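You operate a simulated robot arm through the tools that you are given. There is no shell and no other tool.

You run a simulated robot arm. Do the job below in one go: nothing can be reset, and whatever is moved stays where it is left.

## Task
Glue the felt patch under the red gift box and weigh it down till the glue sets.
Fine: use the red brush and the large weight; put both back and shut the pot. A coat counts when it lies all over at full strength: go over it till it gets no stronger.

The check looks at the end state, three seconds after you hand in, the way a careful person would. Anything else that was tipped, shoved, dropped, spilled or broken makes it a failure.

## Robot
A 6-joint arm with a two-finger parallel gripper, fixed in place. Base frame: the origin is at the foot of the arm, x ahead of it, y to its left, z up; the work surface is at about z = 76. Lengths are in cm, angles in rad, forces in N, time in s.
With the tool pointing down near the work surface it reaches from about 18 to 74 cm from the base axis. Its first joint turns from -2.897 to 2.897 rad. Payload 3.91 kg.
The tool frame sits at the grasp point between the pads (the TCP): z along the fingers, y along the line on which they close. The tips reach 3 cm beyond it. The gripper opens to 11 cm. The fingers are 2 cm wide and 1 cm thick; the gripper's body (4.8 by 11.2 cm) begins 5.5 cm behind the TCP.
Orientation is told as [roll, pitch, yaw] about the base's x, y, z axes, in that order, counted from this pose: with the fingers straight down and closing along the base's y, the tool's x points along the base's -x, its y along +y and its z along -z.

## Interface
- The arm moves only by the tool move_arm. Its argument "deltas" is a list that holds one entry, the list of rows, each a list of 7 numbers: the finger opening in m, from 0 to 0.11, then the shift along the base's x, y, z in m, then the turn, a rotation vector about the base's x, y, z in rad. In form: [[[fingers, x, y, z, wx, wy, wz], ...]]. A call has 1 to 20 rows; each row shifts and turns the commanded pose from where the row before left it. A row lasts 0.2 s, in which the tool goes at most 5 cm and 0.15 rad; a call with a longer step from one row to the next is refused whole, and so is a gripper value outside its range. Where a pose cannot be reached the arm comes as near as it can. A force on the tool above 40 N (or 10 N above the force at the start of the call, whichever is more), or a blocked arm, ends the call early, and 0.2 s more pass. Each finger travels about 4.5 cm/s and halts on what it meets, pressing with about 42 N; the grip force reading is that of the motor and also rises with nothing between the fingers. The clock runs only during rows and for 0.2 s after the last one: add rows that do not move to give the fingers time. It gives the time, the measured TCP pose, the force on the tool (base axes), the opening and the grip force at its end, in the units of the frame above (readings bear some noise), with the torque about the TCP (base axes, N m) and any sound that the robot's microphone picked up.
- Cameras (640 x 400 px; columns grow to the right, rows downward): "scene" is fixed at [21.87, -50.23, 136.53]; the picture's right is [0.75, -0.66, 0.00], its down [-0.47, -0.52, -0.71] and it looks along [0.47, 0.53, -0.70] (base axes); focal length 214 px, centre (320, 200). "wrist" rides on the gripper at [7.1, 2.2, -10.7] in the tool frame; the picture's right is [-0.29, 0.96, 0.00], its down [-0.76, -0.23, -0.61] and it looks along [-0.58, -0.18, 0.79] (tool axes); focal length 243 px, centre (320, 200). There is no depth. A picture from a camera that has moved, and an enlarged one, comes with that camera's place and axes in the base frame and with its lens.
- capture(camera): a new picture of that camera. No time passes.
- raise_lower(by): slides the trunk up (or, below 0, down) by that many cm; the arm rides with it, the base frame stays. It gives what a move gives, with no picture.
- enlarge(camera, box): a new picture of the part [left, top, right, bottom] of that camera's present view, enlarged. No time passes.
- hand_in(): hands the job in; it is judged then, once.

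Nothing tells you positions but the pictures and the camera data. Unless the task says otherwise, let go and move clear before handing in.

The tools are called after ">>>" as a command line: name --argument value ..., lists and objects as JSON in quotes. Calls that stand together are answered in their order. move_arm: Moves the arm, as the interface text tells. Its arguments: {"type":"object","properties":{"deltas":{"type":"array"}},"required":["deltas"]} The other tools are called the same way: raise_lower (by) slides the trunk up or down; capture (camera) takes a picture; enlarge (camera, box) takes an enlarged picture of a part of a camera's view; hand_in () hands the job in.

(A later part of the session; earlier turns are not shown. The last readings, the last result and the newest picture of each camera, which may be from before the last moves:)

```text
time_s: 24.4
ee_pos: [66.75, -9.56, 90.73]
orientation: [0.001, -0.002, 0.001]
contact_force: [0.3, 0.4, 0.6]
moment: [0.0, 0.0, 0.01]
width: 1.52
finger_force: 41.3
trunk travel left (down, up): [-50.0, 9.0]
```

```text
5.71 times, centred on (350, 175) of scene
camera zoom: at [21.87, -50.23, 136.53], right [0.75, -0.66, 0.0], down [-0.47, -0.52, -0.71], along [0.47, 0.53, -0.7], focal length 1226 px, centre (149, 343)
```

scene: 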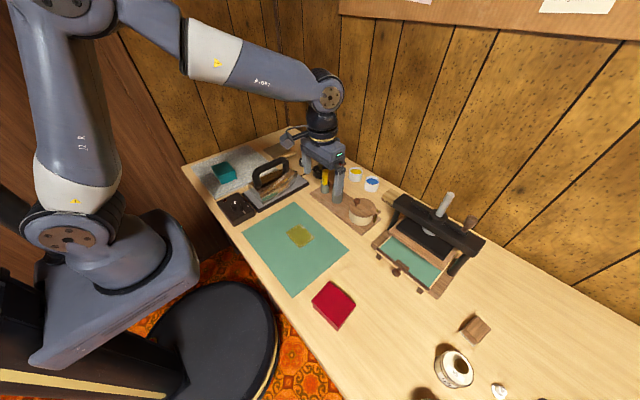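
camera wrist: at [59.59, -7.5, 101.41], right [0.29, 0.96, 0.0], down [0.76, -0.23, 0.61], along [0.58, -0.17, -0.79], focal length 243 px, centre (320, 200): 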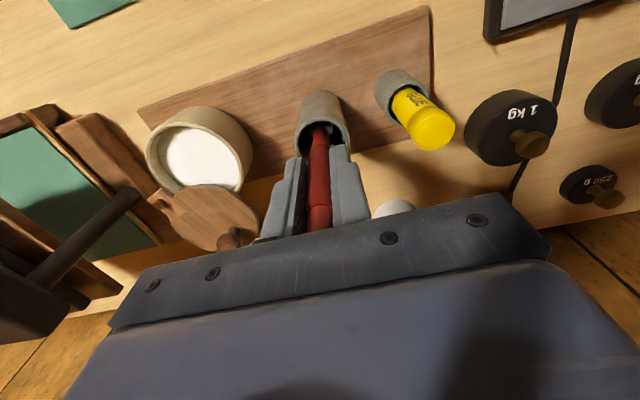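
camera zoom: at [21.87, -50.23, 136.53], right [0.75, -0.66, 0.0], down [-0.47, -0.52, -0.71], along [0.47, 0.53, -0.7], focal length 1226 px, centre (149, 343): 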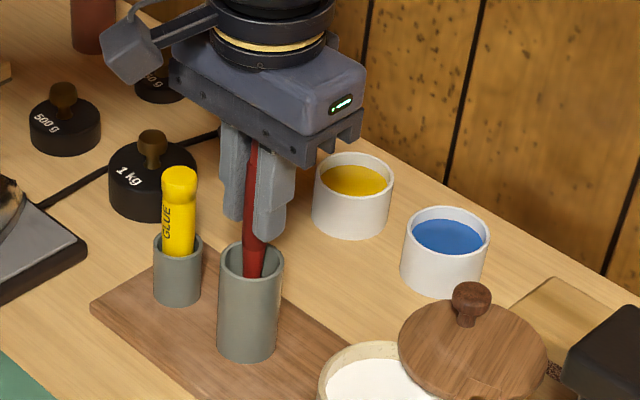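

Brush gripped (1.52 cm). Lifting it straight up out of the cup.

>>> move_arm --deltas '[[[0.004, 0, 0, 0.01, 0, 0, 0], [0.004, 0, 0, 0.015, 0, 0, 0], [0.004, 0, 0, 0.015, 0, 0, 0], [0.004, 0, 0, 0.02, 0, 0, 0], [0.004, 0, 0, 0.02, 0, 0, 0], [0.004, 0, 0, 0.02, 0, 0, 0], [0.004, 0, 0, 0.01, 0, 0, 0]]]'

>>> capture --camera "wrist"

>>> enlarge --camera "scene" --box '[300, 120, 400, 220]'

```text
time_s: 26.0
ee_pos: [66.77, -9.51, 101.56]
orientation: [0.004, -0.001, 0.001]
contact_force: [-0.6, 0.4, 0.0]
moment: [0.0, -0.01, 0.01]
width: 1.51
finger_force: 41.6
trunk travel left (down, up): [-50.0, 9.0]
```

```text
taken
camera wrist: at [59.68, -7.49, 112.31], right [0.29, 0.96, 0.0], down [0.76, -0.23, 0.61], along [0.58, -0.17, -0.79], focal length 243 px, centre (320, 200)
```

wrist: 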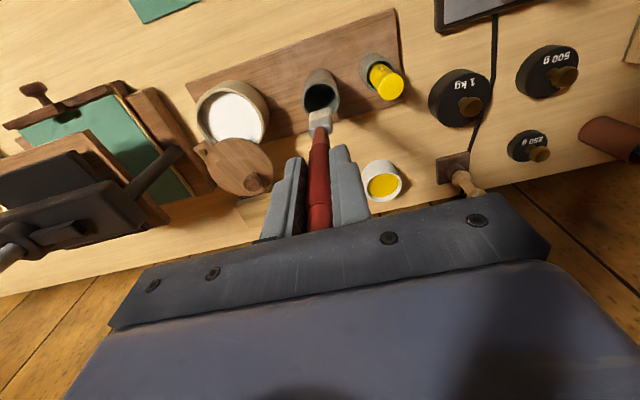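

```text
4.00 times, centred on (350, 170) of scene
camera zoom: at [21.87, -50.23, 136.53], right [0.75, -0.66, 0.0], down [-0.47, -0.52, -0.71], along [0.47, 0.53, -0.7], focal length 858 px, centre (200, 320)
```

zoom: 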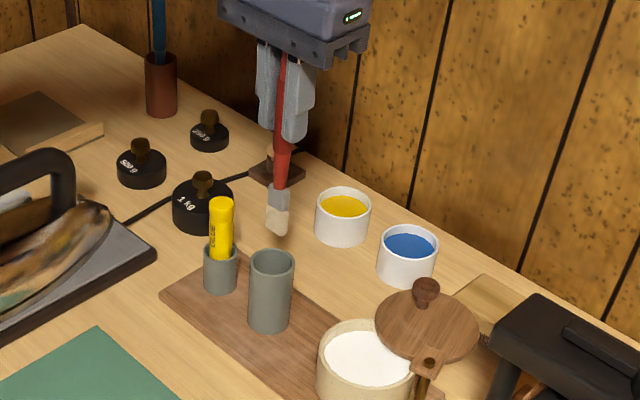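

The brush is out; its bristle tip hangs about 13.3 cm below the TCP. I'll zoom in to see the bristle shape.

>>> enlarge --camera "wrist" --box '[270, 70, 370, 170]'

>>> enlarge --camera "scene" --box '[325, 130, 385, 190]'

```text
4.00 times, centred on (320, 120) of wrist
camera zoom: at [59.68, -7.49, 112.31], right [0.29, 0.96, 0.0], down [0.76, -0.23, 0.61], along [0.58, -0.17, -0.79], focal length 970 px, centre (320, 520)
```

zoom: 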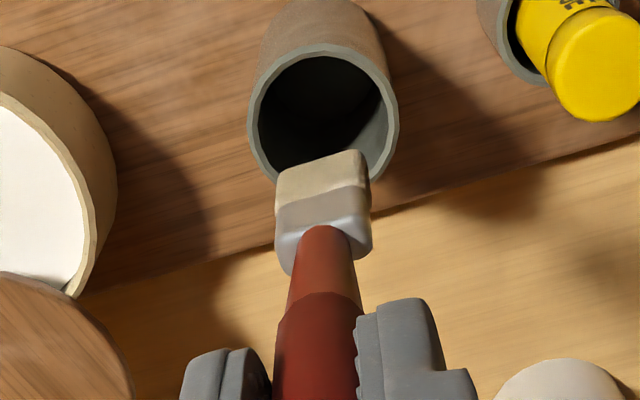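

```text
6.67 times, centred on (355, 160) of scene
camera zoom: at [21.87, -50.23, 136.53], right [0.75, -0.66, 0.0], down [-0.47, -0.52, -0.71], along [0.47, 0.53, -0.7], focal length 1430 px, centre (87, 467)
```

zoom: 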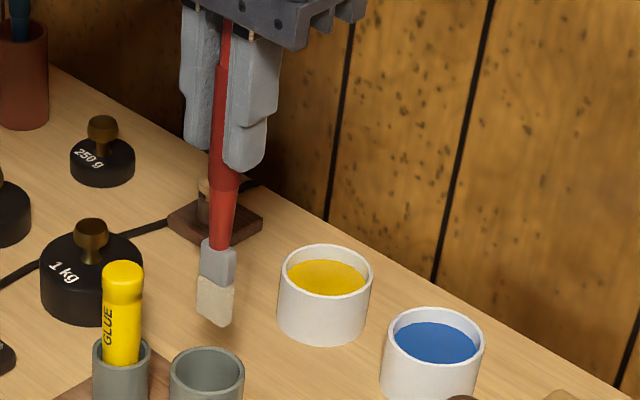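

The brush is flat, about 2.2 cm wide along y and 1 cm thick. Next I'll carry it over the pot at (66.3,-21.3) and dip the bristles.

>>> move_arm --deltas '[[[0.004, -0.001, -0.02, 0, 0, 0, 0], [0.004, -0.001, -0.025, 0, 0, 0, 0], [0.004, -0.001, -0.025, 0, 0, 0, 0], [0.004, -0.001, -0.025, 0, 0, 0, 0], [0.004, -0.001, -0.023, 0, 0, 0, 0], [0.004, 0, 0, -0.015, 0, 0, 0], [0.004, 0, 0, -0.02, 0, 0, 0], [0.004, 0, 0, -0.02, 0, 0, 0], [0.004, 0, 0, -0.015, 0, 0, 0]]]'

>>> capture --camera "wrist"

>>> enlarge --camera "scene" --box '[320, 150, 400, 240]'

```text
time_s: 28.0
ee_pos: [66.2, -21.31, 94.63]
orientation: [0.001, -0.001, 0.0]
contact_force: [-0.2, -0.5, -0.2]
moment: [0.02, 0.01, -0.01]
width: 1.56
finger_force: 41.6
trunk travel left (down, up): [-50.0, 9.0]
```

```text
taken
camera wrist: at [59.03, -19.25, 105.35], right [0.29, 0.96, 0.0], down [0.76, -0.23, 0.61], along [0.58, -0.17, -0.79], focal length 243 px, centre (320, 200)
```

wrist: 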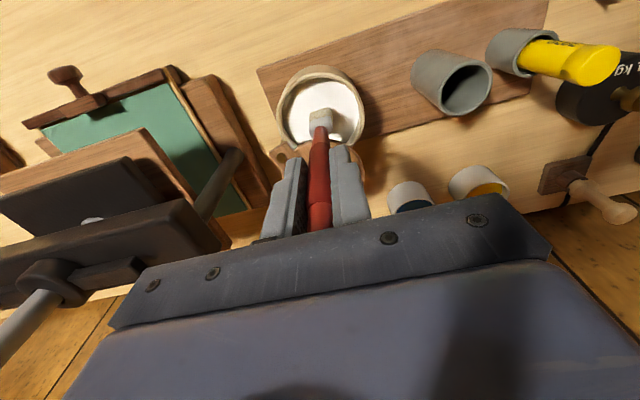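

```text
4.44 times, centred on (360, 195) of scene
camera zoom: at [21.87, -50.23, 136.53], right [0.75, -0.66, 0.0], down [-0.47, -0.52, -0.71], along [0.47, 0.53, -0.7], focal length 953 px, centre (142, 222)
```

zoom: 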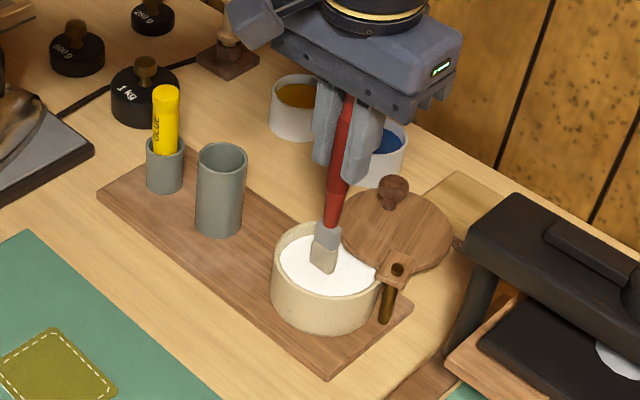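

The bristles are just above the glue, centred in the opening. Lowering about 2 cm into the glue.

>>> move_arm --deltas '[[[0.004, 0, 0, -0.01, 0, 0, 0], [0.004, 0, 0, -0.01, 0, 0, 0], [0.004, 0, 0, 0, 0, 0, 0]]]'

>>> enlarge --camera "scene" --box '[330, 170, 390, 240]'

>>> enlarge --camera "wrist" --box '[260, 50, 380, 170]'

```text
time_s: 28.6
ee_pos: [66.33, -21.42, 94.11]
orientation: [-0.001, -0.014, -0.001]
contact_force: [-5.7, 2.6, 18.0]
moment: [0.55, 0.52, 0.04]
width: 1.53
finger_force: 41.9
trunk travel left (down, up): [-50.0, 9.0]
stopped in row 2: the force on the tool passed its limit at 48 N (the readings are from after the stop); the commanded pose is now the measured one
```

```text
5.71 times, centred on (360, 205) of scene
camera zoom: at [21.87, -50.23, 136.53], right [0.75, -0.66, 0.0], down [-0.47, -0.52, -0.71], along [0.47, 0.53, -0.7], focal length 1226 px, centre (91, 171)
```

zoom: 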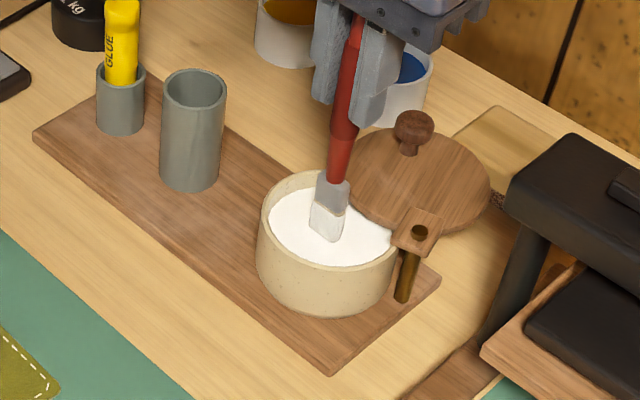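

```text
3.33 times, centred on (320, 110) of wrist
camera zoom: at [59.05, -19.25, 104.79], right [0.29, 0.96, 0.0], down [0.75, -0.23, 0.62], along [0.59, -0.18, -0.79], focal length 809 px, centre (320, 500)
```

zoom: 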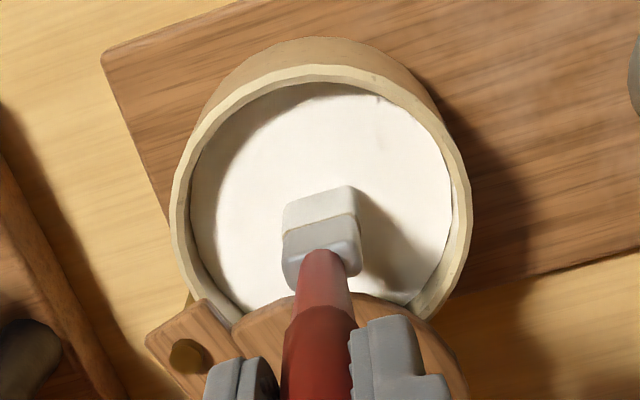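

The bristles met the glue surface firmly and turned white. I'll lift up and inspect the load on the brush.

>>> move_arm --deltas '[[[0.004, 0, 0, 0.005, 0, 0.0, 0], [0.004, 0, 0, 0.015, 0, 0.007, 0], [0.004, 0, 0, 0.02, 0, 0.007, 0], [0.004, 0, 0, 0.02, 0, 0, 0], [0.004, 0, 0, 0.01, 0, 0, 0]]]'

>>> enlarge --camera "scene" --box '[330, 150, 390, 210]'

>>> enlarge --camera "wrist" --box '[260, 50, 380, 170]'

```text
time_s: 29.8
ee_pos: [66.5, -21.38, 100.84]
orientation: [-0.001, 0.004, 0.001]
contact_force: [0.1, -0.6, -0.3]
moment: [0.0, -0.02, -0.01]
width: 1.5
finger_force: 42.4
trunk travel left (down, up): [-50.0, 9.0]
```

```text
6.67 times, centred on (360, 180) of scene
camera zoom: at [21.87, -50.23, 136.53], right [0.75, -0.66, 0.0], down [-0.47, -0.52, -0.71], along [0.47, 0.53, -0.7], focal length 1430 px, centre (53, 333)
```

zoom: 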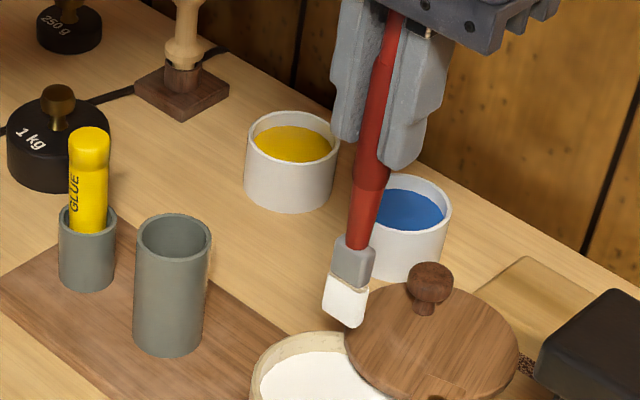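

```text
3.33 times, centred on (320, 110) of wrist
camera zoom: at [59.42, -19.27, 111.52], right [0.29, 0.96, 0.0], down [0.76, -0.23, 0.61], along [0.58, -0.18, -0.8], focal length 809 px, centre (320, 500)
```

zoom: 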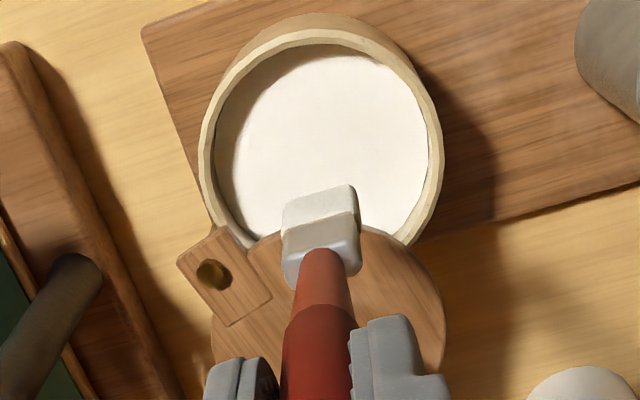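

The brush is well loaded with white glue. I'll carry it above the patch's near-right corner, still several cm up, and check the alignment.

>>> move_arm --deltas '[[[0.004, -0.02, 0.005, 0, 0, 0, 0], [0.004, -0.03, 0.007, 0, 0, 0, 0], [0.004, -0.03, 0.007, 0, 0, 0, 0], [0.004, -0.03, 0.007, -0.005, 0, 0, 0], [0.004, -0.03, 0.007, -0.01, 0, 0, 0], [0.004, -0.03, 0.007, -0.01, 0, 0, 0], [0.004, -0.03, 0.007, -0.01, 0, 0, 0], [0.004, -0.025, 0.007, -0.01, 0, 0, 0], [0.004, 0, 0, 0, 0, 0, 0]]]'

>>> capture --camera "wrist"

>>> enlarge --camera "wrist" --box '[250, 40, 410, 180]'

>>> enlarge --camera "scene" --box '[260, 170, 360, 270]'

```text
time_s: 31.8
ee_pos: [43.86, -16.1, 96.25]
orientation: [0.0, 0.003, 0.0]
contact_force: [-0.1, -0.2, 0.3]
moment: [-0.04, 0.0, 0.01]
width: 1.51
finger_force: 42.2
trunk travel left (down, up): [-50.0, 9.0]
```

```text
taken
camera wrist: at [36.74, -13.93, 106.98], right [0.29, 0.96, 0.0], down [0.76, -0.23, 0.61], along [0.58, -0.18, -0.8], focal length 243 px, centre (320, 200)
```

wrist: 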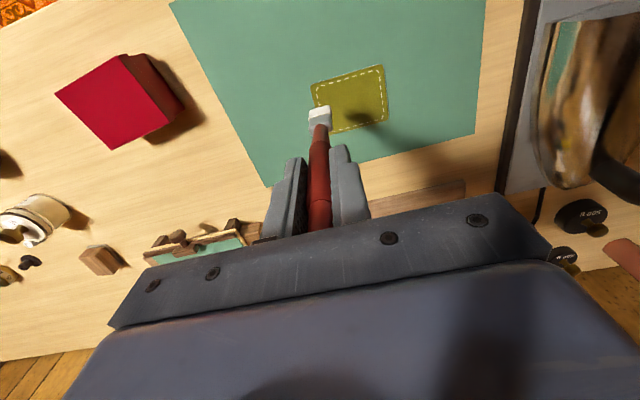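

```text
2.86 times, centred on (330, 110) of wrist
camera zoom: at [36.74, -13.93, 106.98], right [0.29, 0.96, 0.0], down [0.76, -0.23, 0.61], along [0.58, -0.18, -0.8], focal length 693 px, centre (291, 457)
```

zoom: 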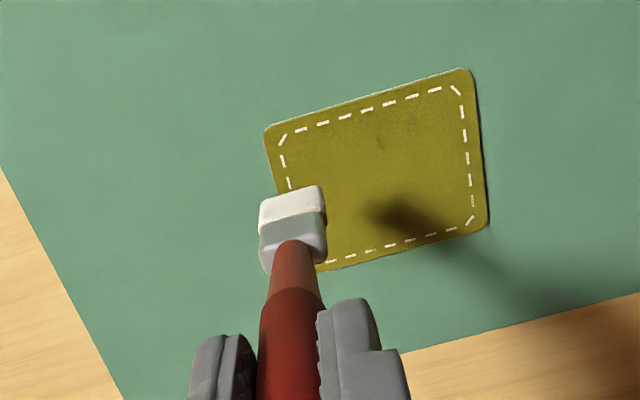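

```text
4.00 times, centred on (310, 220) of scene
camera zoom: at [21.87, -50.23, 136.53], right [0.75, -0.66, 0.0], down [-0.47, -0.52, -0.71], along [0.47, 0.53, -0.7], focal length 858 px, centre (360, 120)
```

zoom: 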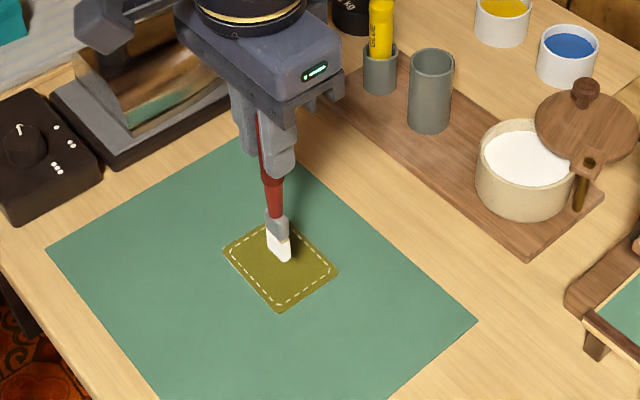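

Patch spans about x 42.8–49.3, y −16.6 – −8.7, aligned with the base axes; the brush width runs along y. I'll come down near the surface and check clearance before touching.

>>> move_arm --deltas '[[[0.004, 0.002, 0.004, -0.015, 0, 0, 0], [0.004, 0.002, 0.004, -0.02, 0, 0, 0], [0.004, 0.0, 0, -0.01, 0, 0, 0], [0.004, 0, 0, -0.007, 0, 0, 0], [0.004, 0, 0, 0, 0, 0, 0]]]'

>>> enlarge --camera "wrist" --box '[250, 40, 410, 180]'

>>> enlarge --camera "scene" --box '[275, 200, 335, 260]'

```text
time_s: 33.0
ee_pos: [44.41, -15.29, 91.02]
orientation: [0.0, 0.004, -0.001]
contact_force: [0.6, -0.3, -0.1]
moment: [0.01, -0.01, 0.02]
width: 1.49
finger_force: 41.9
trunk travel left (down, up): [-50.0, 9.0]
```

```text
2.86 times, centred on (330, 110) of wrist
camera zoom: at [37.28, -13.14, 101.78], right [0.29, 0.96, 0.0], down [0.76, -0.23, 0.61], along [0.58, -0.18, -0.8], focal length 693 px, centre (291, 457)
```

zoom: 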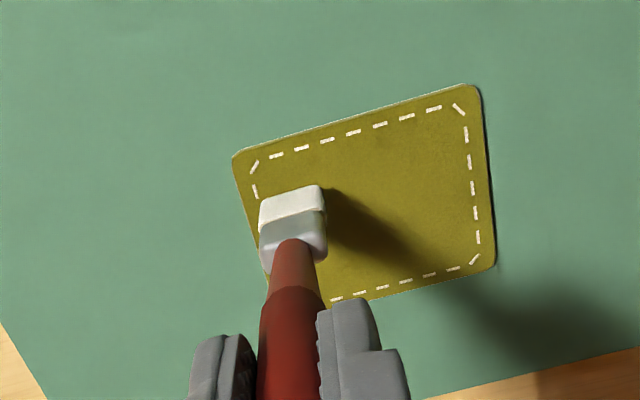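

```text
6.67 times, centred on (305, 230) of scene
camera zoom: at [21.87, -50.23, 136.53], right [0.75, -0.66, 0.0], down [-0.47, -0.52, -0.71], along [0.47, 0.53, -0.7], focal length 1430 px, centre (420, 0)
```

zoom: 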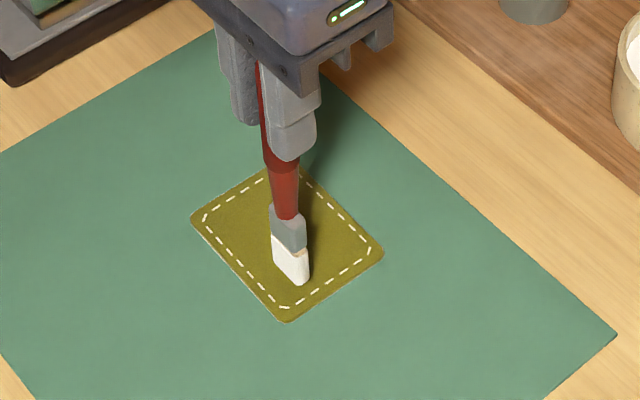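

About 1 cm above the patch by my estimate. Descending in small steps to find contact.

>>> move_arm --deltas '[[[0.004, 0, 0, -0.002, 0, 0, 0], [0.004, 0, 0, -0.002, 0, 0, 0], [0.004, 0, 0, -0.002, 0, 0, 0]]]'

>>> enlarge --camera "scene" --box '[275, 200, 335, 260]'

```text
time_s: 33.8
ee_pos: [44.38, -15.13, 90.5]
orientation: [-0.001, 0.004, 0.0]
contact_force: [0.5, -0.1, 0.2]
moment: [0.01, 0.01, 0.01]
width: 1.5
finger_force: 41.5
trunk travel left (down, up): [-50.0, 9.0]
```

```text
6.67 times, centred on (305, 230) of scene
camera zoom: at [21.87, -50.23, 136.53], right [0.75, -0.66, 0.0], down [-0.47, -0.52, -0.71], along [0.47, 0.53, -0.7], focal length 1430 px, centre (420, 0)
```

zoom: 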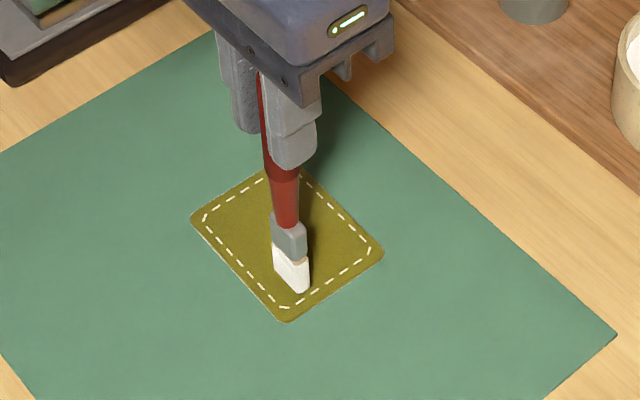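

>>> move_arm --deltas '[[[0.004, 0, 0, -0.002, 0, 0, 0], [0.004, 0, 0, -0.002, 0, 0, 0]]]'

>>> enlarge --camera "scene" --box '[285, 215, 325, 255]'

>>> enlarge --camera "wrist" --box '[280, 80, 360, 160]'

```text
time_s: 34.4
ee_pos: [44.35, -15.21, 90.16]
orientation: [-0.002, 0.0, 0.0]
contact_force: [0.9, 2.2, 9.9]
moment: [0.37, -0.13, -0.01]
width: 1.52
finger_force: 41.9
trunk travel left (down, up): [-50.0, 9.0]
```

```text
10.00 times, centred on (305, 235) of scene
camera zoom: at [21.87, -50.23, 136.53], right [0.75, -0.66, 0.0], down [-0.47, -0.52, -0.71], along [0.47, 0.53, -0.7], focal length 2145 px, centre (470, -150)
```

zoom: 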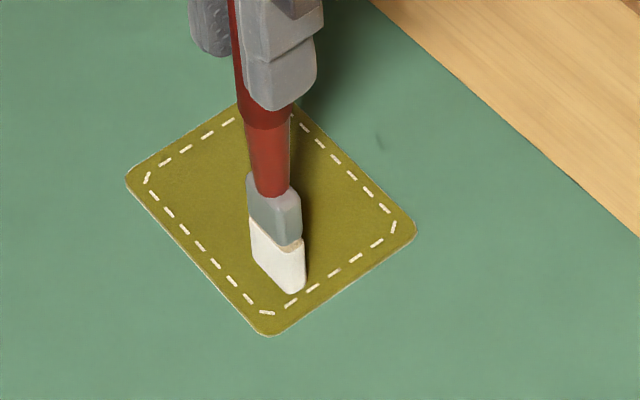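

```text
5.00 times, centred on (320, 120) of wrist
camera zoom: at [37.25, -13.15, 100.94], right [0.29, 0.96, 0.0], down [0.76, -0.23, 0.61], along [0.58, -0.18, -0.79], focal length 1213 px, centre (320, 600)
```

zoom: 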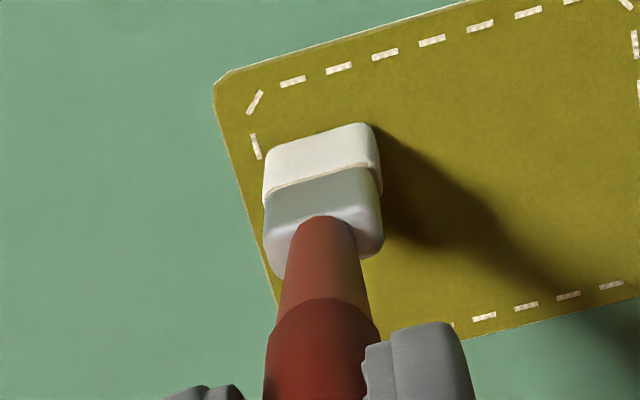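

Contact found at TCP z≈90.15 (10 N). I'll ease up 1.5 mm to a light touch and make a short test stroke to see whether the coat shows and the patch stays put.

>>> move_arm --deltas '[[[0.004, 0, 0, 0.0015, 0, 0, 0], [0.004, 0.005, 0, 0, 0, 0, 0], [0.004, 0.005, 0, 0, 0, 0, 0], [0.004, 0.005, 0, 0, 0, 0, 0]]]'

>>> enlarge --camera "scene" --box '[285, 215, 325, 255]'

>>> enlarge --camera "wrist" --box '[260, 40, 400, 180]'

```text
time_s: 35.4
ee_pos: [45.68, -15.26, 90.26]
orientation: [-0.002, 0.005, -0.001]
contact_force: [-0.3, -0.3, 0.7]
moment: [-0.11, 0.02, -0.02]
width: 1.51
finger_force: 42.5
trunk travel left (down, up): [-50.0, 9.0]
```

```text
10.00 times, centred on (305, 235) of scene
camera zoom: at [21.87, -50.23, 136.53], right [0.75, -0.66, 0.0], down [-0.47, -0.52, -0.71], along [0.47, 0.53, -0.7], focal length 2145 px, centre (470, -150)
```

zoom: 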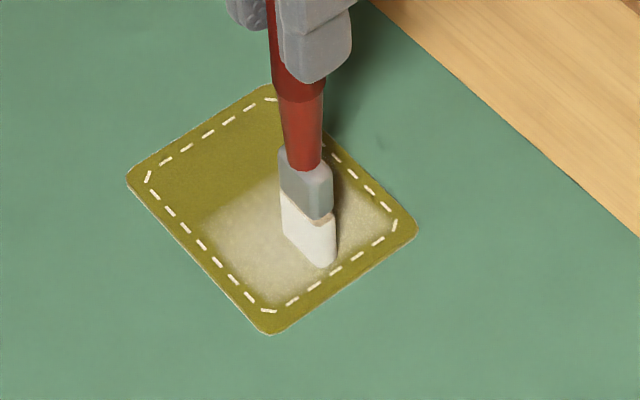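

```text
2.86 times, centred on (330, 110) of wrist
camera zoom: at [38.67, -13.07, 100.98], right [0.29, 0.96, 0.0], down [0.76, -0.23, 0.61], along [0.58, -0.18, -0.8], focal length 693 px, centre (291, 457)
```

zoom: 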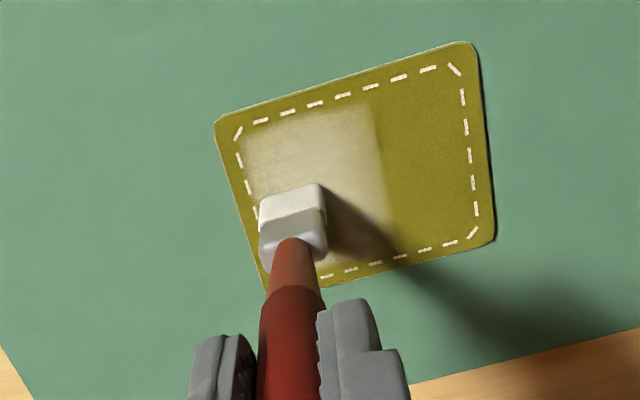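

The touch is light and the coat appears with the patch unmoved. I'll continue with overlapping strokes across the patch.

>>> move_arm --deltas '[[[0.004, 0.008, -0.005, 0, 0, 0, 0], [0.004, 0.008, 0, 0, 0, 0, 0], [0.004, 0.007, 0, 0, 0, 0, 0], [0.004, 0, 0.0075, 0, 0, 0, 0], [0.004, 0, 0.0075, 0, 0, 0, 0], [0.004, -0.0085, 0, 0, 0, 0, 0], [0.004, -0.0085, 0, 0, 0, 0, 0], [0.004, -0.0085, 0, 0, 0, 0, 0], [0.004, -0.0085, 0, 0, 0, 0, 0], [0.004, -0.0085, 0, 0, 0, 0, 0], [0.004, -0.0075, 0, 0, 0, 0, 0], [0.004, 0, 0.0075, 0, 0, 0, 0], [0.004, 0, 0.0075, 0, 0, 0, 0], [0.004, 0.0085, 0, 0, 0, 0, 0], [0.004, 0.0085, 0, 0, 0, 0, 0], [0.004, 0.0085, 0, 0, 0, 0, 0], [0.004, 0.0085, 0, 0, 0, 0, 0], [0.004, 0.0085, 0, 0, 0, 0, 0], [0.004, 0.0075, 0, 0, 0, 0, 0], [0.004, 0, 0.0075, 0, 0, 0, 0]]]'

>>> enlarge --camera "scene" --box '[285, 215, 325, 255]'

>>> enlarge --camera "wrist" --box '[230, 20, 390, 180]'

```text
time_s: 39.6
ee_pos: [48.11, -11.88, 90.22]
orientation: [-0.001, 0.003, -0.001]
contact_force: [-1.0, 0.9, 0.7]
moment: [0.2, 0.0, 0.01]
width: 1.56
finger_force: 41.9
trunk travel left (down, up): [-50.0, 9.0]
```

```text
10.00 times, centred on (305, 235) of scene
camera zoom: at [21.87, -50.23, 136.53], right [0.75, -0.66, 0.0], down [-0.47, -0.52, -0.71], along [0.47, 0.53, -0.7], focal length 2145 px, centre (470, -150)
```

zoom: 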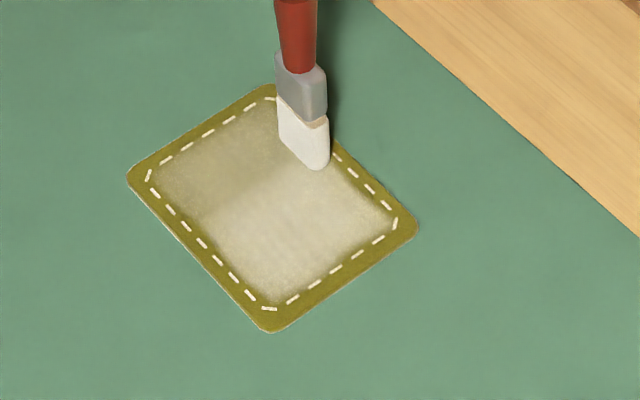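

```text
2.50 times, centred on (310, 100) of wrist
camera zoom: at [41.05, -9.84, 100.98], right [0.29, 0.96, 0.0], down [0.76, -0.23, 0.61], along [0.58, -0.18, -0.8], focal length 606 px, centre (345, 450)
```

zoom: 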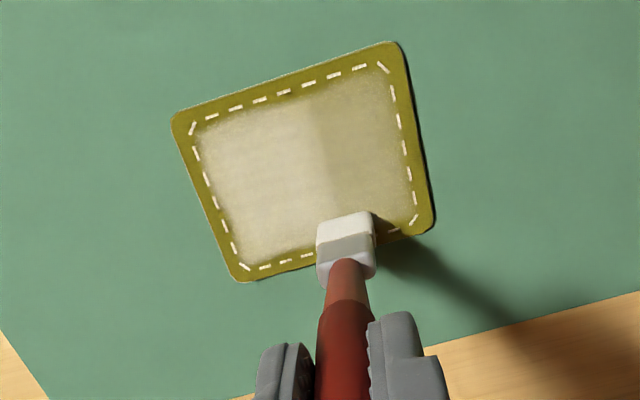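

The whole interior is getting glue; one half is stronger so far. Continuing over the other half.

>>> move_arm --deltas '[[[0.004, 0, 0.0065, 0, 0, 0, 0], [0.004, -0.0085, 0, 0, 0, 0, 0], [0.004, -0.0085, 0, 0, 0, 0, 0], [0.004, -0.0085, 0, 0, 0, 0, 0], [0.004, -0.0085, 0, 0, 0, 0, 0], [0.004, -0.0085, 0, 0, 0, 0, 0], [0.004, -0.0075, 0, 0, 0, 0, 0], [0.004, 0, 0.007, 0, 0, 0, 0], [0.004, 0, 0.007, 0, 0, 0, 0], [0.004, 0.0085, 0, 0, 0, 0, 0], [0.004, 0.0085, 0, 0, 0, 0, 0], [0.004, 0.0085, 0, 0, 0, 0, 0], [0.004, 0.0085, 0, 0, 0, 0, 0], [0.004, 0.0085, 0, 0, 0, 0, 0], [0.004, 0.0075, 0, 0, 0, 0, 0], [0.004, 0, -0.0075, 0, 0, 0, 0], [0.004, -0.0085, 0, 0, 0, 0, 0], [0.004, -0.0085, 0, 0, 0, 0, 0], [0.004, -0.0085, 0, 0, 0, 0, 0], [0.004, -0.0085, 0, 0, 0, 0, 0]]]'

>>> enlarge --camera "scene" --box '[285, 215, 325, 255]'

>>> enlarge --camera "wrist" --box '[230, 20, 390, 180]'

```text
time_s: 43.8
ee_pos: [44.66, -10.76, 90.17]
orientation: [0.0, 0.004, 0.0]
contact_force: [0.1, -0.6, 0.3]
moment: [-0.05, 0.0, 0.02]
width: 1.53
finger_force: 42.2
trunk travel left (down, up): [-50.0, 9.0]
```

```text
10.00 times, centred on (305, 235) of scene
camera zoom: at [21.87, -50.23, 136.53], right [0.75, -0.66, 0.0], down [-0.47, -0.52, -0.71], along [0.47, 0.53, -0.7], focal length 2145 px, centre (470, -150)
```

zoom: 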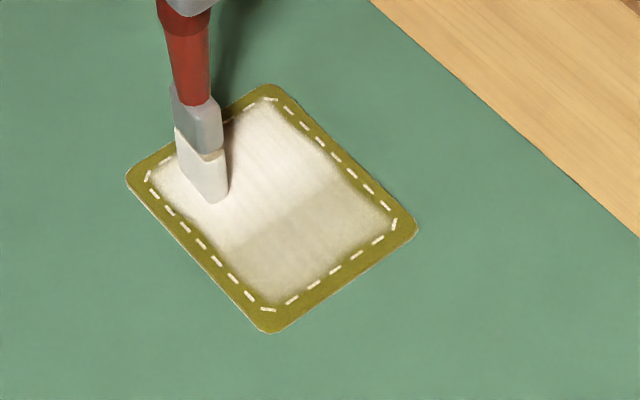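

```text
2.50 times, centred on (310, 100) of wrist
camera zoom: at [37.6, -8.63, 100.97], right [0.29, 0.96, 0.0], down [0.76, -0.23, 0.6], along [0.58, -0.18, -0.8], focal length 606 px, centre (345, 450)
```

zoom: 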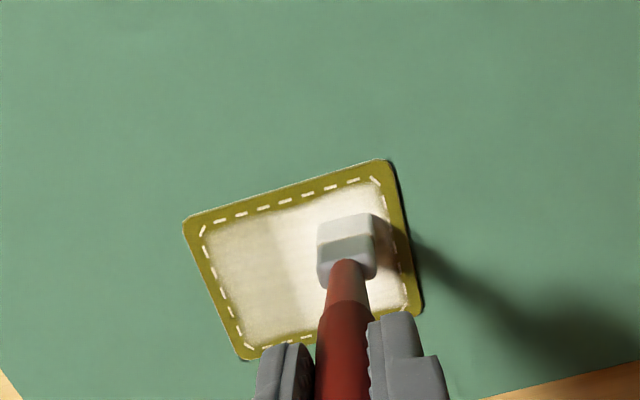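

Both halves are building up; the left is now stronger. Going over the right half again.

>>> move_arm --deltas '[[[0.004, -0.0085, 0, 0, 0, 0, 0], [0.004, -0.007, 0, 0, 0, 0, 0], [0.004, 0, -0.0085, 0, 0, 0, 0], [0.004, 0, -0.0085, 0, 0, 0, 0], [0.004, 0, -0.0085, 0, 0, 0, 0], [0.004, 0, -0.0085, 0, 0, 0, 0], [0.004, 0.0085, 0, 0, 0, 0, 0], [0.004, 0.0085, 0, 0, 0, 0, 0], [0.004, 0.0085, 0, 0, 0, 0, 0], [0.004, 0.0085, 0, 0, 0, 0, 0], [0.004, 0.0085, 0, 0, 0, 0, 0], [0.004, 0.0075, 0, 0, 0, 0, 0], [0.004, 0, -0.0085, 0, 0, 0, 0], [0.004, 0, -0.008, 0, 0, 0, 0], [0.004, -0.0085, 0, 0, 0, 0, 0], [0.004, -0.0085, 0, 0, 0, 0, 0], [0.004, -0.0085, 0, 0, 0, 0, 0], [0.004, -0.0085, 0, 0, 0, 0, 0], [0.004, -0.0085, 0, 0, 0, 0, 0], [0.004, -0.007, 0, 0, 0, 0, 0]]]'

>>> enlarge --camera "scene" --box '[285, 215, 325, 255]'

>>> enlarge --camera "wrist" --box '[230, 20, 430, 180]'

```text
time_s: 48.0
ee_pos: [43.22, -15.63, 90.2]
orientation: [0.0, 0.003, 0.0]
contact_force: [0.2, 0.7, -0.2]
moment: [0.03, 0.02, -0.04]
width: 1.53
finger_force: 41.9
trunk travel left (down, up): [-50.0, 9.0]
```

```text
10.00 times, centred on (305, 235) of scene
camera zoom: at [21.87, -50.23, 136.53], right [0.75, -0.66, 0.0], down [-0.47, -0.52, -0.71], along [0.47, 0.53, -0.7], focal length 2145 px, centre (470, -150)
```

zoom: 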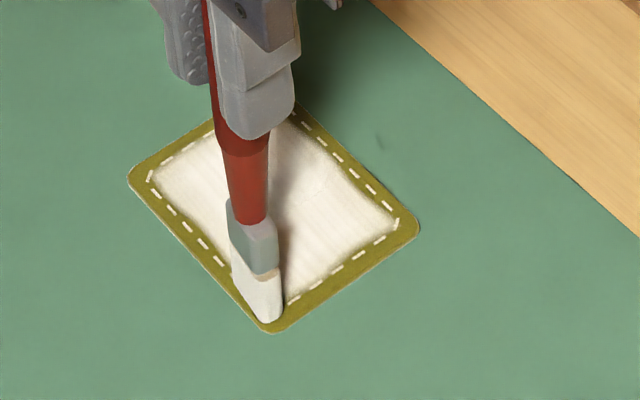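

```text
2.50 times, centred on (330, 100) of wrist
camera zoom: at [36.12, -13.6, 101.0], right [0.29, 0.96, 0.0], down [0.76, -0.23, 0.61], along [0.58, -0.18, -0.8], focal length 606 px, centre (295, 450)
```

zoom: 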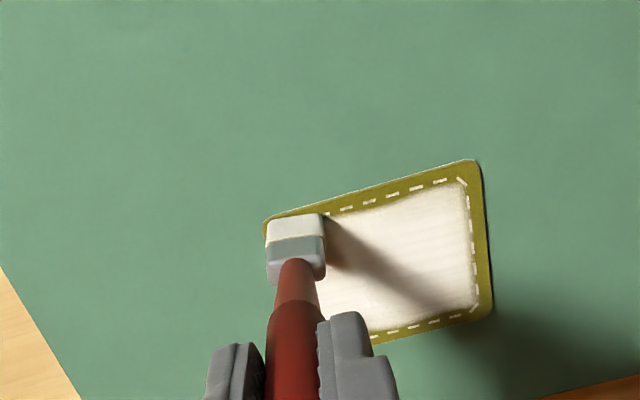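

Looking strong now. I'll do another full pass to see whether it still gets any stronger.

>>> move_arm --deltas '[[[0.004, 0.0085, 0, 0, 0, 0, 0], [0.004, 0.0085, 0, 0, 0, 0, 0], [0.004, 0.0085, 0, 0, 0, 0, 0], [0.004, 0.0085, 0, 0, 0, 0, 0], [0.004, 0.0085, 0, 0, 0, 0, 0], [0.004, 0.0065, 0, 0, 0, 0, 0], [0.004, 0, 0.0073, 0, 0, 0, 0], [0.004, 0, 0.0073, 0, 0, 0, 0], [0.004, -0.0085, 0, 0, 0, 0, 0], [0.004, -0.0085, 0, 0, 0, 0, 0], [0.004, -0.0085, 0, 0, 0, 0, 0], [0.004, -0.0085, 0, 0, 0, 0, 0], [0.004, -0.0085, 0, 0, 0, 0, 0], [0.004, -0.0065, 0, 0, 0, 0, 0], [0.004, 0, 0.0073, 0, 0, 0, 0], [0.004, 0, 0.0073, 0, 0, 0, 0], [0.004, 0.0085, 0, 0, 0, 0, 0], [0.004, 0.0085, 0, 0, 0, 0, 0], [0.004, 0.0085, 0, 0, 0, 0, 0], [0.004, 0.0085, 0, 0, 0, 0, 0]]]'

>>> enlarge --camera "scene" --box '[285, 215, 325, 255]'

>>> move_arm --deltas '[[[0.004, 0.0085, 0, 0, 0, 0, 0], [0.004, 0.0065, 0, 0, 0, 0, 0], [0.004, 0, 0.0073, 0, 0, 0, 0], [0.004, 0, 0.0073, 0, 0, 0, 0], [0.004, -0.0085, 0, 0, 0, 0, 0], [0.004, -0.0085, 0, 0, 0, 0, 0], [0.004, -0.0085, 0, 0, 0, 0, 0], [0.004, -0.0085, 0, 0, 0, 0, 0], [0.004, -0.0085, 0, 0, 0, 0, 0], [0.004, -0.0065, 0, 0, 0, 0, 0], [0.004, 0, 0.0073, 0, 0, 0, 0], [0.004, 0, 0.0073, 0, 0, 0, 0], [0.004, 0.0085, 0, 0, 0, 0, 0], [0.004, 0.0085, 0, 0, 0, 0, 0], [0.004, 0.0085, 0, 0, 0, 0, 0], [0.004, 0.0085, 0, 0, 0, 0, 0], [0.004, 0.0085, 0, 0, 0, 0, 0], [0.004, 0.0065, 0, 0, 0, 0, 0], [0.004, 0, 0, 0.01, 0, 0, 0]]]'

>>> enlarge --camera "scene" --box '[285, 215, 325, 255]'

>>> enlarge --camera "wrist" --box '[230, 20, 430, 180]'

```text
time_s: 52.2
ee_pos: [46.63, -12.63, 90.26]
orientation: [-0.001, 0.005, 0.0]
contact_force: [-0.3, -0.3, -0.9]
moment: [-0.04, 0.0, 0.01]
width: 1.51
finger_force: 42.3
trunk travel left (down, up): [-50.0, 9.0]
```

```text
10.00 times, centred on (305, 235) of scene
camera zoom: at [21.87, -50.23, 136.53], right [0.75, -0.66, 0.0], down [-0.47, -0.52, -0.71], along [0.47, 0.53, -0.7], focal length 2145 px, centre (470, -150)
```

zoom: 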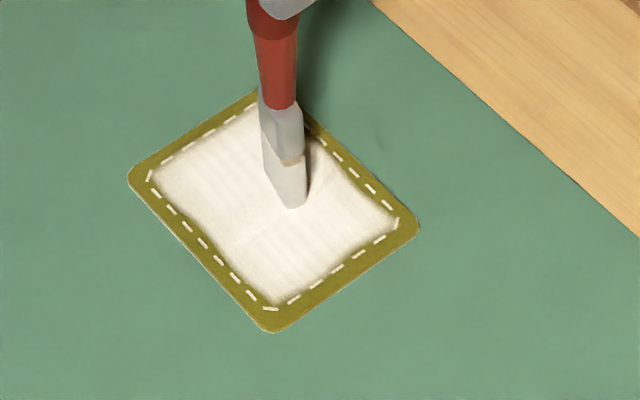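

```text
time_s: 56.2
ee_pos: [48.06, -9.87, 91.13]
orientation: [0.001, 0.005, -0.001]
contact_force: [-0.8, 0.2, 0.2]
moment: [-0.02, 0.0, -0.02]
width: 1.52
finger_force: 42.0
trunk travel left (down, up): [-50.0, 9.0]
```

```text
10.00 times, centred on (305, 235) of scene
camera zoom: at [21.87, -50.23, 136.53], right [0.75, -0.66, 0.0], down [-0.47, -0.52, -0.71], along [0.47, 0.53, -0.7], focal length 2145 px, centre (470, -150)
```

zoom: 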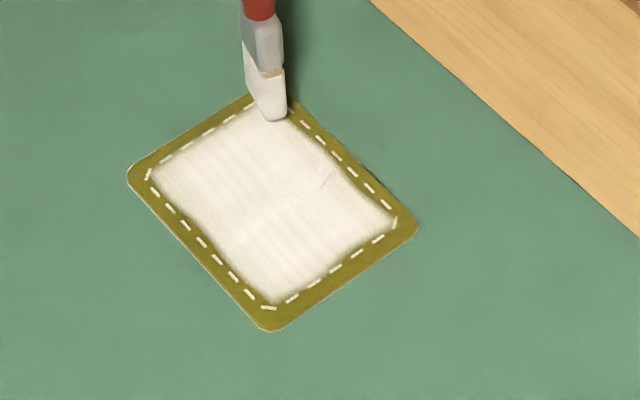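

```text
2.50 times, centred on (330, 100) of wrist
camera zoom: at [41.0, -7.83, 101.91], right [0.29, 0.96, 0.0], down [0.76, -0.23, 0.61], along [0.58, -0.18, -0.8], focal length 606 px, centre (295, 450)
```

zoom: 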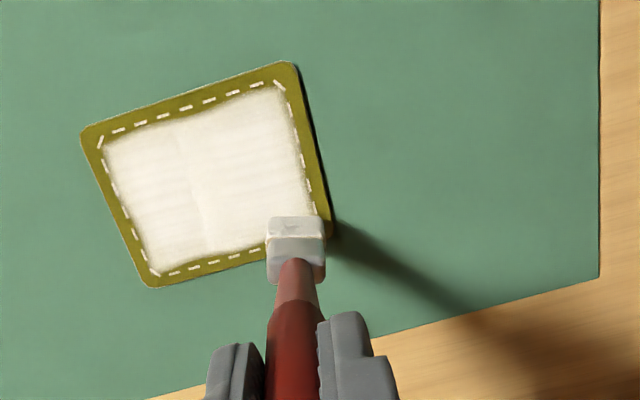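

The coat looks even and nearly saturated, but the bristles look drier, so I'll reload and go over it once more to be sure it gets no stronger.

>>> move_arm --deltas '[[[0.004, 0, 0, 0.03, 0, 0, 0], [0.004, 0.01, -0.006, 0.03, 0, 0, 0], [0.004, 0.03, -0.019, 0, 0, 0, 0], [0.004, 0.03, -0.019, 0, 0, 0, 0], [0.004, 0.03, -0.019, 0, 0, 0, 0], [0.004, 0.03, -0.019, 0, 0, 0, 0], [0.004, 0.03, -0.019, 0, 0, 0, 0], [0.004, 0.022, -0.014, 0, 0, 0, 0], [0.004, 0, 0, -0.01, 0, 0, 0], [0.004, 0, 0, -0.01, 0, 0, 0], [0.004, 0, 0, -0.004, 0, 0, 0], [0.004, 0, 0, -0.002, 0, 0, 0], [0.004, 0, 0, -0.002, 0, 0, 0]]]'

>>> enlarge --camera "wrist" --box '[260, 50, 380, 170]'

>>> enlarge --camera "scene" --box '[330, 170, 390, 240]'

```text
time_s: 59.0
ee_pos: [66.29, -21.36, 94.55]
orientation: [0.001, 0.004, 0.0]
contact_force: [0.4, 0.4, 0.4]
moment: [0.06, 0.01, -0.01]
width: 1.53
finger_force: 42.1
trunk travel left (down, up): [-50.0, 9.0]
```

```text
3.33 times, centred on (320, 110) of wrist
camera zoom: at [59.29, -19.24, 105.24], right [0.29, 0.96, 0.0], down [0.76, -0.23, 0.61], along [0.58, -0.18, -0.8], focal length 809 px, centre (320, 500)
```

zoom: 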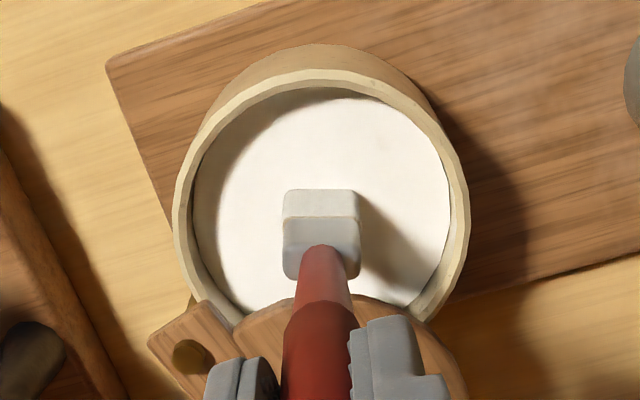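

```text
5.71 times, centred on (360, 205) of scene
camera zoom: at [21.87, -50.23, 136.53], right [0.75, -0.66, 0.0], down [-0.47, -0.52, -0.71], along [0.47, 0.53, -0.7], focal length 1226 px, centre (91, 171)
```

zoom: 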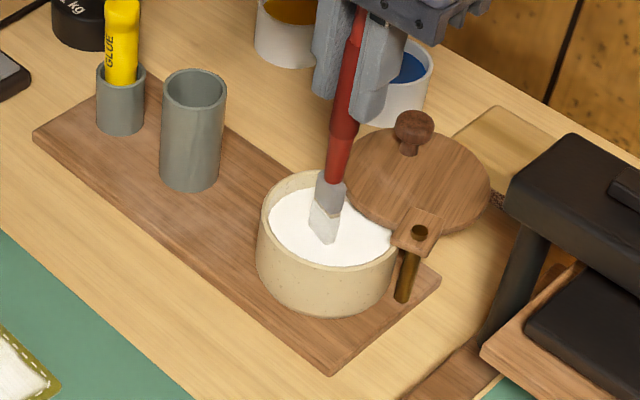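

Bristles do look partly spent. Lowering the last few millimetres for light contact with the glue.

>>> move_arm --deltas '[[[0.004, 0, 0, -0.002, 0, 0, 0], [0.004, 0, 0, -0.002, 0, 0, 0], [0.004, 0, 0, 0, 0, 0, 0]]]'

>>> enlarge --camera "wrist" --box '[260, 50, 380, 170]'

```text
time_s: 59.8
ee_pos: [66.35, -21.22, 94.43]
orientation: [-0.003, -0.005, 0.001]
contact_force: [2.6, 0.4, 25.7]
moment: [0.23, -0.49, -0.04]
width: 1.51
finger_force: 41.8
trunk travel left (down, up): [-50.0, 9.0]
```

```text
3.33 times, centred on (320, 110) of wrist
camera zoom: at [59.12, -19.21, 105.15], right [0.29, 0.96, 0.0], down [0.76, -0.23, 0.61], along [0.58, -0.18, -0.79], focal length 809 px, centre (320, 500)
```

zoom: 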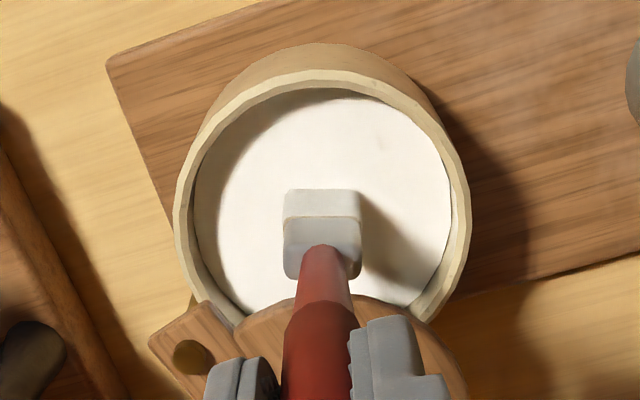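

Contact made. Lifting and carrying the reloaded brush back over the near-right corner of the patch.

>>> move_arm --deltas '[[[0.004, 0, 0, 0.005, 0, 0, 0], [0.004, 0, 0, 0.02, 0, 0, 0], [0.004, -0.005, 0, 0.02, 0, 0, 0], [0.004, -0.03, 0.0075, 0, 0, 0, 0], [0.004, -0.03, 0.0075, 0, 0, 0, 0], [0.004, -0.03, 0.0075, 0, 0, 0, 0], [0.004, -0.03, 0.0075, 0, 0, 0, 0], [0.004, -0.03, 0.0075, 0, 0, 0, 0], [0.004, -0.03, 0.0075, 0, 0, 0, 0], [0.004, -0.03, 0.0075, 0, 0, 0, 0], [0.004, -0.0155, 0.004, -0.02, 0, 0, 0], [0.004, 0, 0, -0.02, 0, 0, 0], [0.004, 0, 0, -0.015, 0, 0, 0], [0.004, 0, 0, 0, 0, 0, 0]]]'

>>> enlarge --camera "wrist" --box '[230, 20, 430, 180]'

>>> enlarge --camera "scene" --box '[285, 215, 325, 255]'

```text
time_s: 62.8
ee_pos: [43.34, -15.54, 93.1]
orientation: [0.0, 0.004, -0.001]
contact_force: [-0.6, 0.3, -0.3]
moment: [0.02, 0.02, -0.01]
width: 1.47
finger_force: 42.3
trunk travel left (down, up): [-50.0, 9.0]
```

```text
2.50 times, centred on (330, 100) of wrist
camera zoom: at [36.24, -13.55, 103.81], right [0.29, 0.96, 0.0], down [0.76, -0.23, 0.61], along [0.58, -0.18, -0.8], focal length 606 px, centre (295, 450)
```

zoom: 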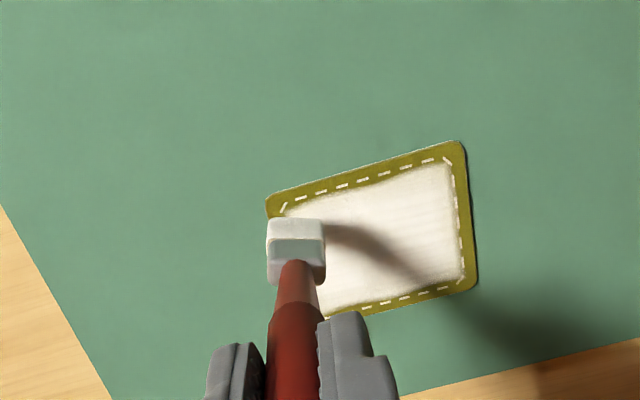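

```text
10.00 times, centred on (305, 235) of scene
camera zoom: at [21.87, -50.23, 136.53], right [0.75, -0.66, 0.0], down [-0.47, -0.52, -0.71], along [0.47, 0.53, -0.7], focal length 2145 px, centre (470, -150)
```

zoom: 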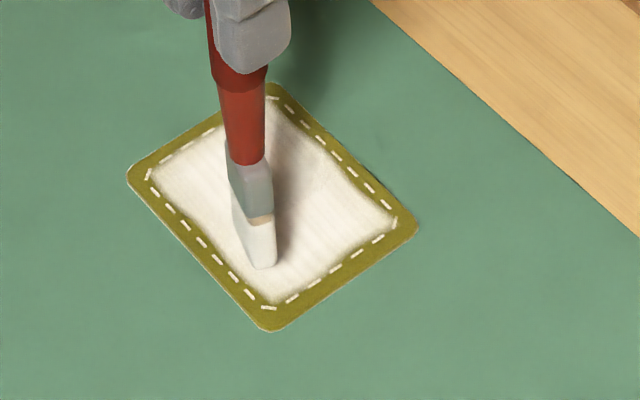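

Brush is loaded again. Going down for another full serpentine pass.

>>> move_arm --deltas '[[[0.004, 0.001, 0, -0.015, 0, 0, 0], [0.004, 0.001, 0, -0.0095, 0, 0, 0], [0.004, 0, 0, -0.004, 0, 0, 0], [0.004, 0.0085, 0, 0, 0, 0, 0], [0.004, 0.0085, 0, 0, 0, 0, 0], [0.004, 0.0085, 0, 0, 0, 0, 0], [0.004, 0.0085, 0, 0, 0, 0, 0], [0.004, 0.0085, 0, 0, 0, 0, 0], [0.004, 0.0045, 0, 0, 0, 0, 0], [0.004, 0, 0.0073, 0, 0, 0, 0], [0.004, 0, 0.0073, 0, 0, 0, 0], [0.004, -0.0085, 0, 0, 0, 0, 0], [0.004, -0.0085, 0, 0, 0, 0, 0], [0.004, -0.0085, 0, 0, 0, 0, 0], [0.004, -0.0085, 0, 0, 0, 0, 0], [0.004, -0.0085, 0, 0, 0, 0, 0], [0.004, -0.0055, 0, 0, 0, 0, 0], [0.004, 0, 0.0073, 0, 0, 0, 0], [0.004, 0, 0.0073, 0, 0, 0, 0]]]'

>>> enlarge --camera "scene" --box '[285, 215, 325, 255]'

>>> move_arm --deltas '[[[0.004, 0.0085, 0, 0, 0, 0, 0], [0.004, 0.0085, 0, 0, 0, 0, 0], [0.004, 0.0085, 0, 0, 0, 0, 0], [0.004, 0.0085, 0, 0, 0, 0, 0], [0.004, 0.0085, 0, 0, 0, 0, 0], [0.004, 0.0055, 0, 0, 0, 0, 0], [0.004, 0, 0.0073, 0, 0, 0, 0], [0.004, 0, 0.0073, 0, 0, 0, 0], [0.004, -0.0085, 0, 0, 0, 0, 0], [0.004, -0.0085, 0, 0, 0, 0, 0], [0.004, -0.0085, 0, 0, 0, 0, 0], [0.004, -0.0085, 0, 0, 0, 0, 0], [0.004, -0.0085, 0, 0, 0, 0, 0], [0.004, -0.0055, 0, 0, 0, 0, 0], [0.004, 0, 0.0068, 0, 0, 0, 0], [0.004, 0, 0.0068, 0, 0, 0, 0], [0.004, 0.0085, 0, 0, 0, 0, 0], [0.004, 0.0085, 0, 0, 0, 0, 0], [0.004, 0.0085, 0, 0, 0, 0, 0], [0.004, 0.0085, 0, 0, 0, 0, 0]]]'

>>> enlarge --camera "scene" --box '[285, 215, 325, 255]'

>>> enlarge --camera "wrist" --box '[230, 20, 430, 180]'

```text
time_s: 66.8
ee_pos: [43.44, -12.77, 90.14]
orientation: [0.001, 0.004, 0.002]
contact_force: [0.7, -0.2, 2.9]
moment: [0.06, -0.19, 0.0]
width: 1.5
finger_force: 42.2
trunk travel left (down, up): [-50.0, 9.0]
```

```text
10.00 times, centred on (305, 235) of scene
camera zoom: at [21.87, -50.23, 136.53], right [0.75, -0.66, 0.0], down [-0.47, -0.52, -0.71], along [0.47, 0.53, -0.7], focal length 2145 px, centre (470, -150)
```

zoom: 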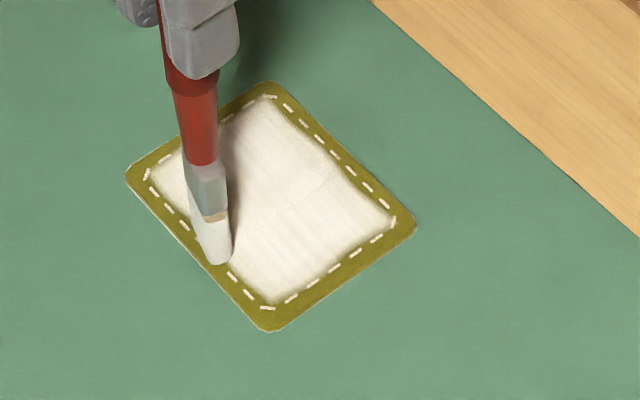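

```text
time_s: 71.0
ee_pos: [46.6, -9.88, 90.29]
orientation: [0.0, 0.004, 0.002]
contact_force: [0.3, 0.4, 0.2]
moment: [0.02, 0.03, -0.05]
width: 1.49
finger_force: 42.4
trunk travel left (down, up): [-50.0, 9.0]
```

```text
10.00 times, centred on (305, 235) of scene
camera zoom: at [21.87, -50.23, 136.53], right [0.75, -0.66, 0.0], down [-0.47, -0.52, -0.71], along [0.47, 0.53, -0.7], focal length 2145 px, centre (470, -150)
```

zoom: 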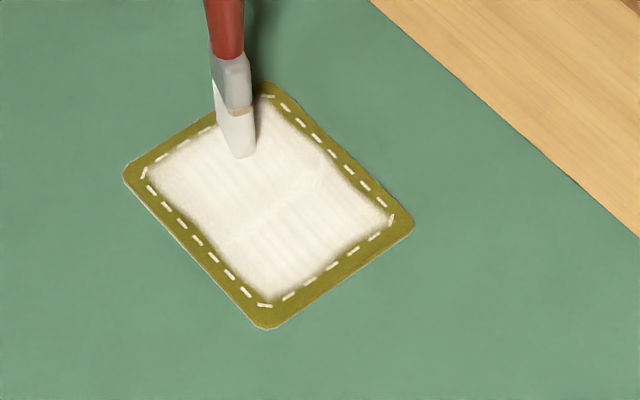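

```text
2.50 times, centred on (330, 100) of wrist
camera zoom: at [39.59, -7.8, 100.96], right [0.29, 0.96, 0.0], down [0.76, -0.23, 0.6], along [0.58, -0.18, -0.8], focal length 606 px, centre (295, 450)
```

zoom: 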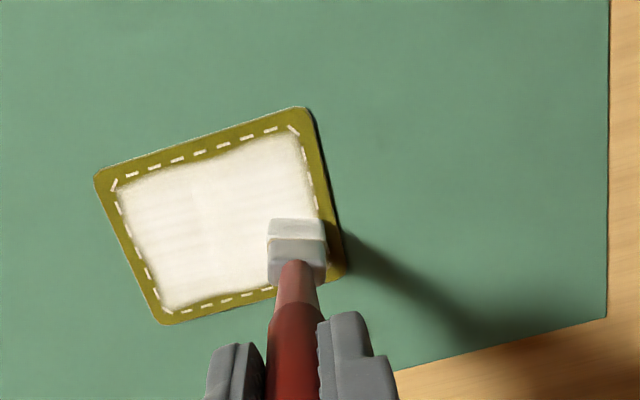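

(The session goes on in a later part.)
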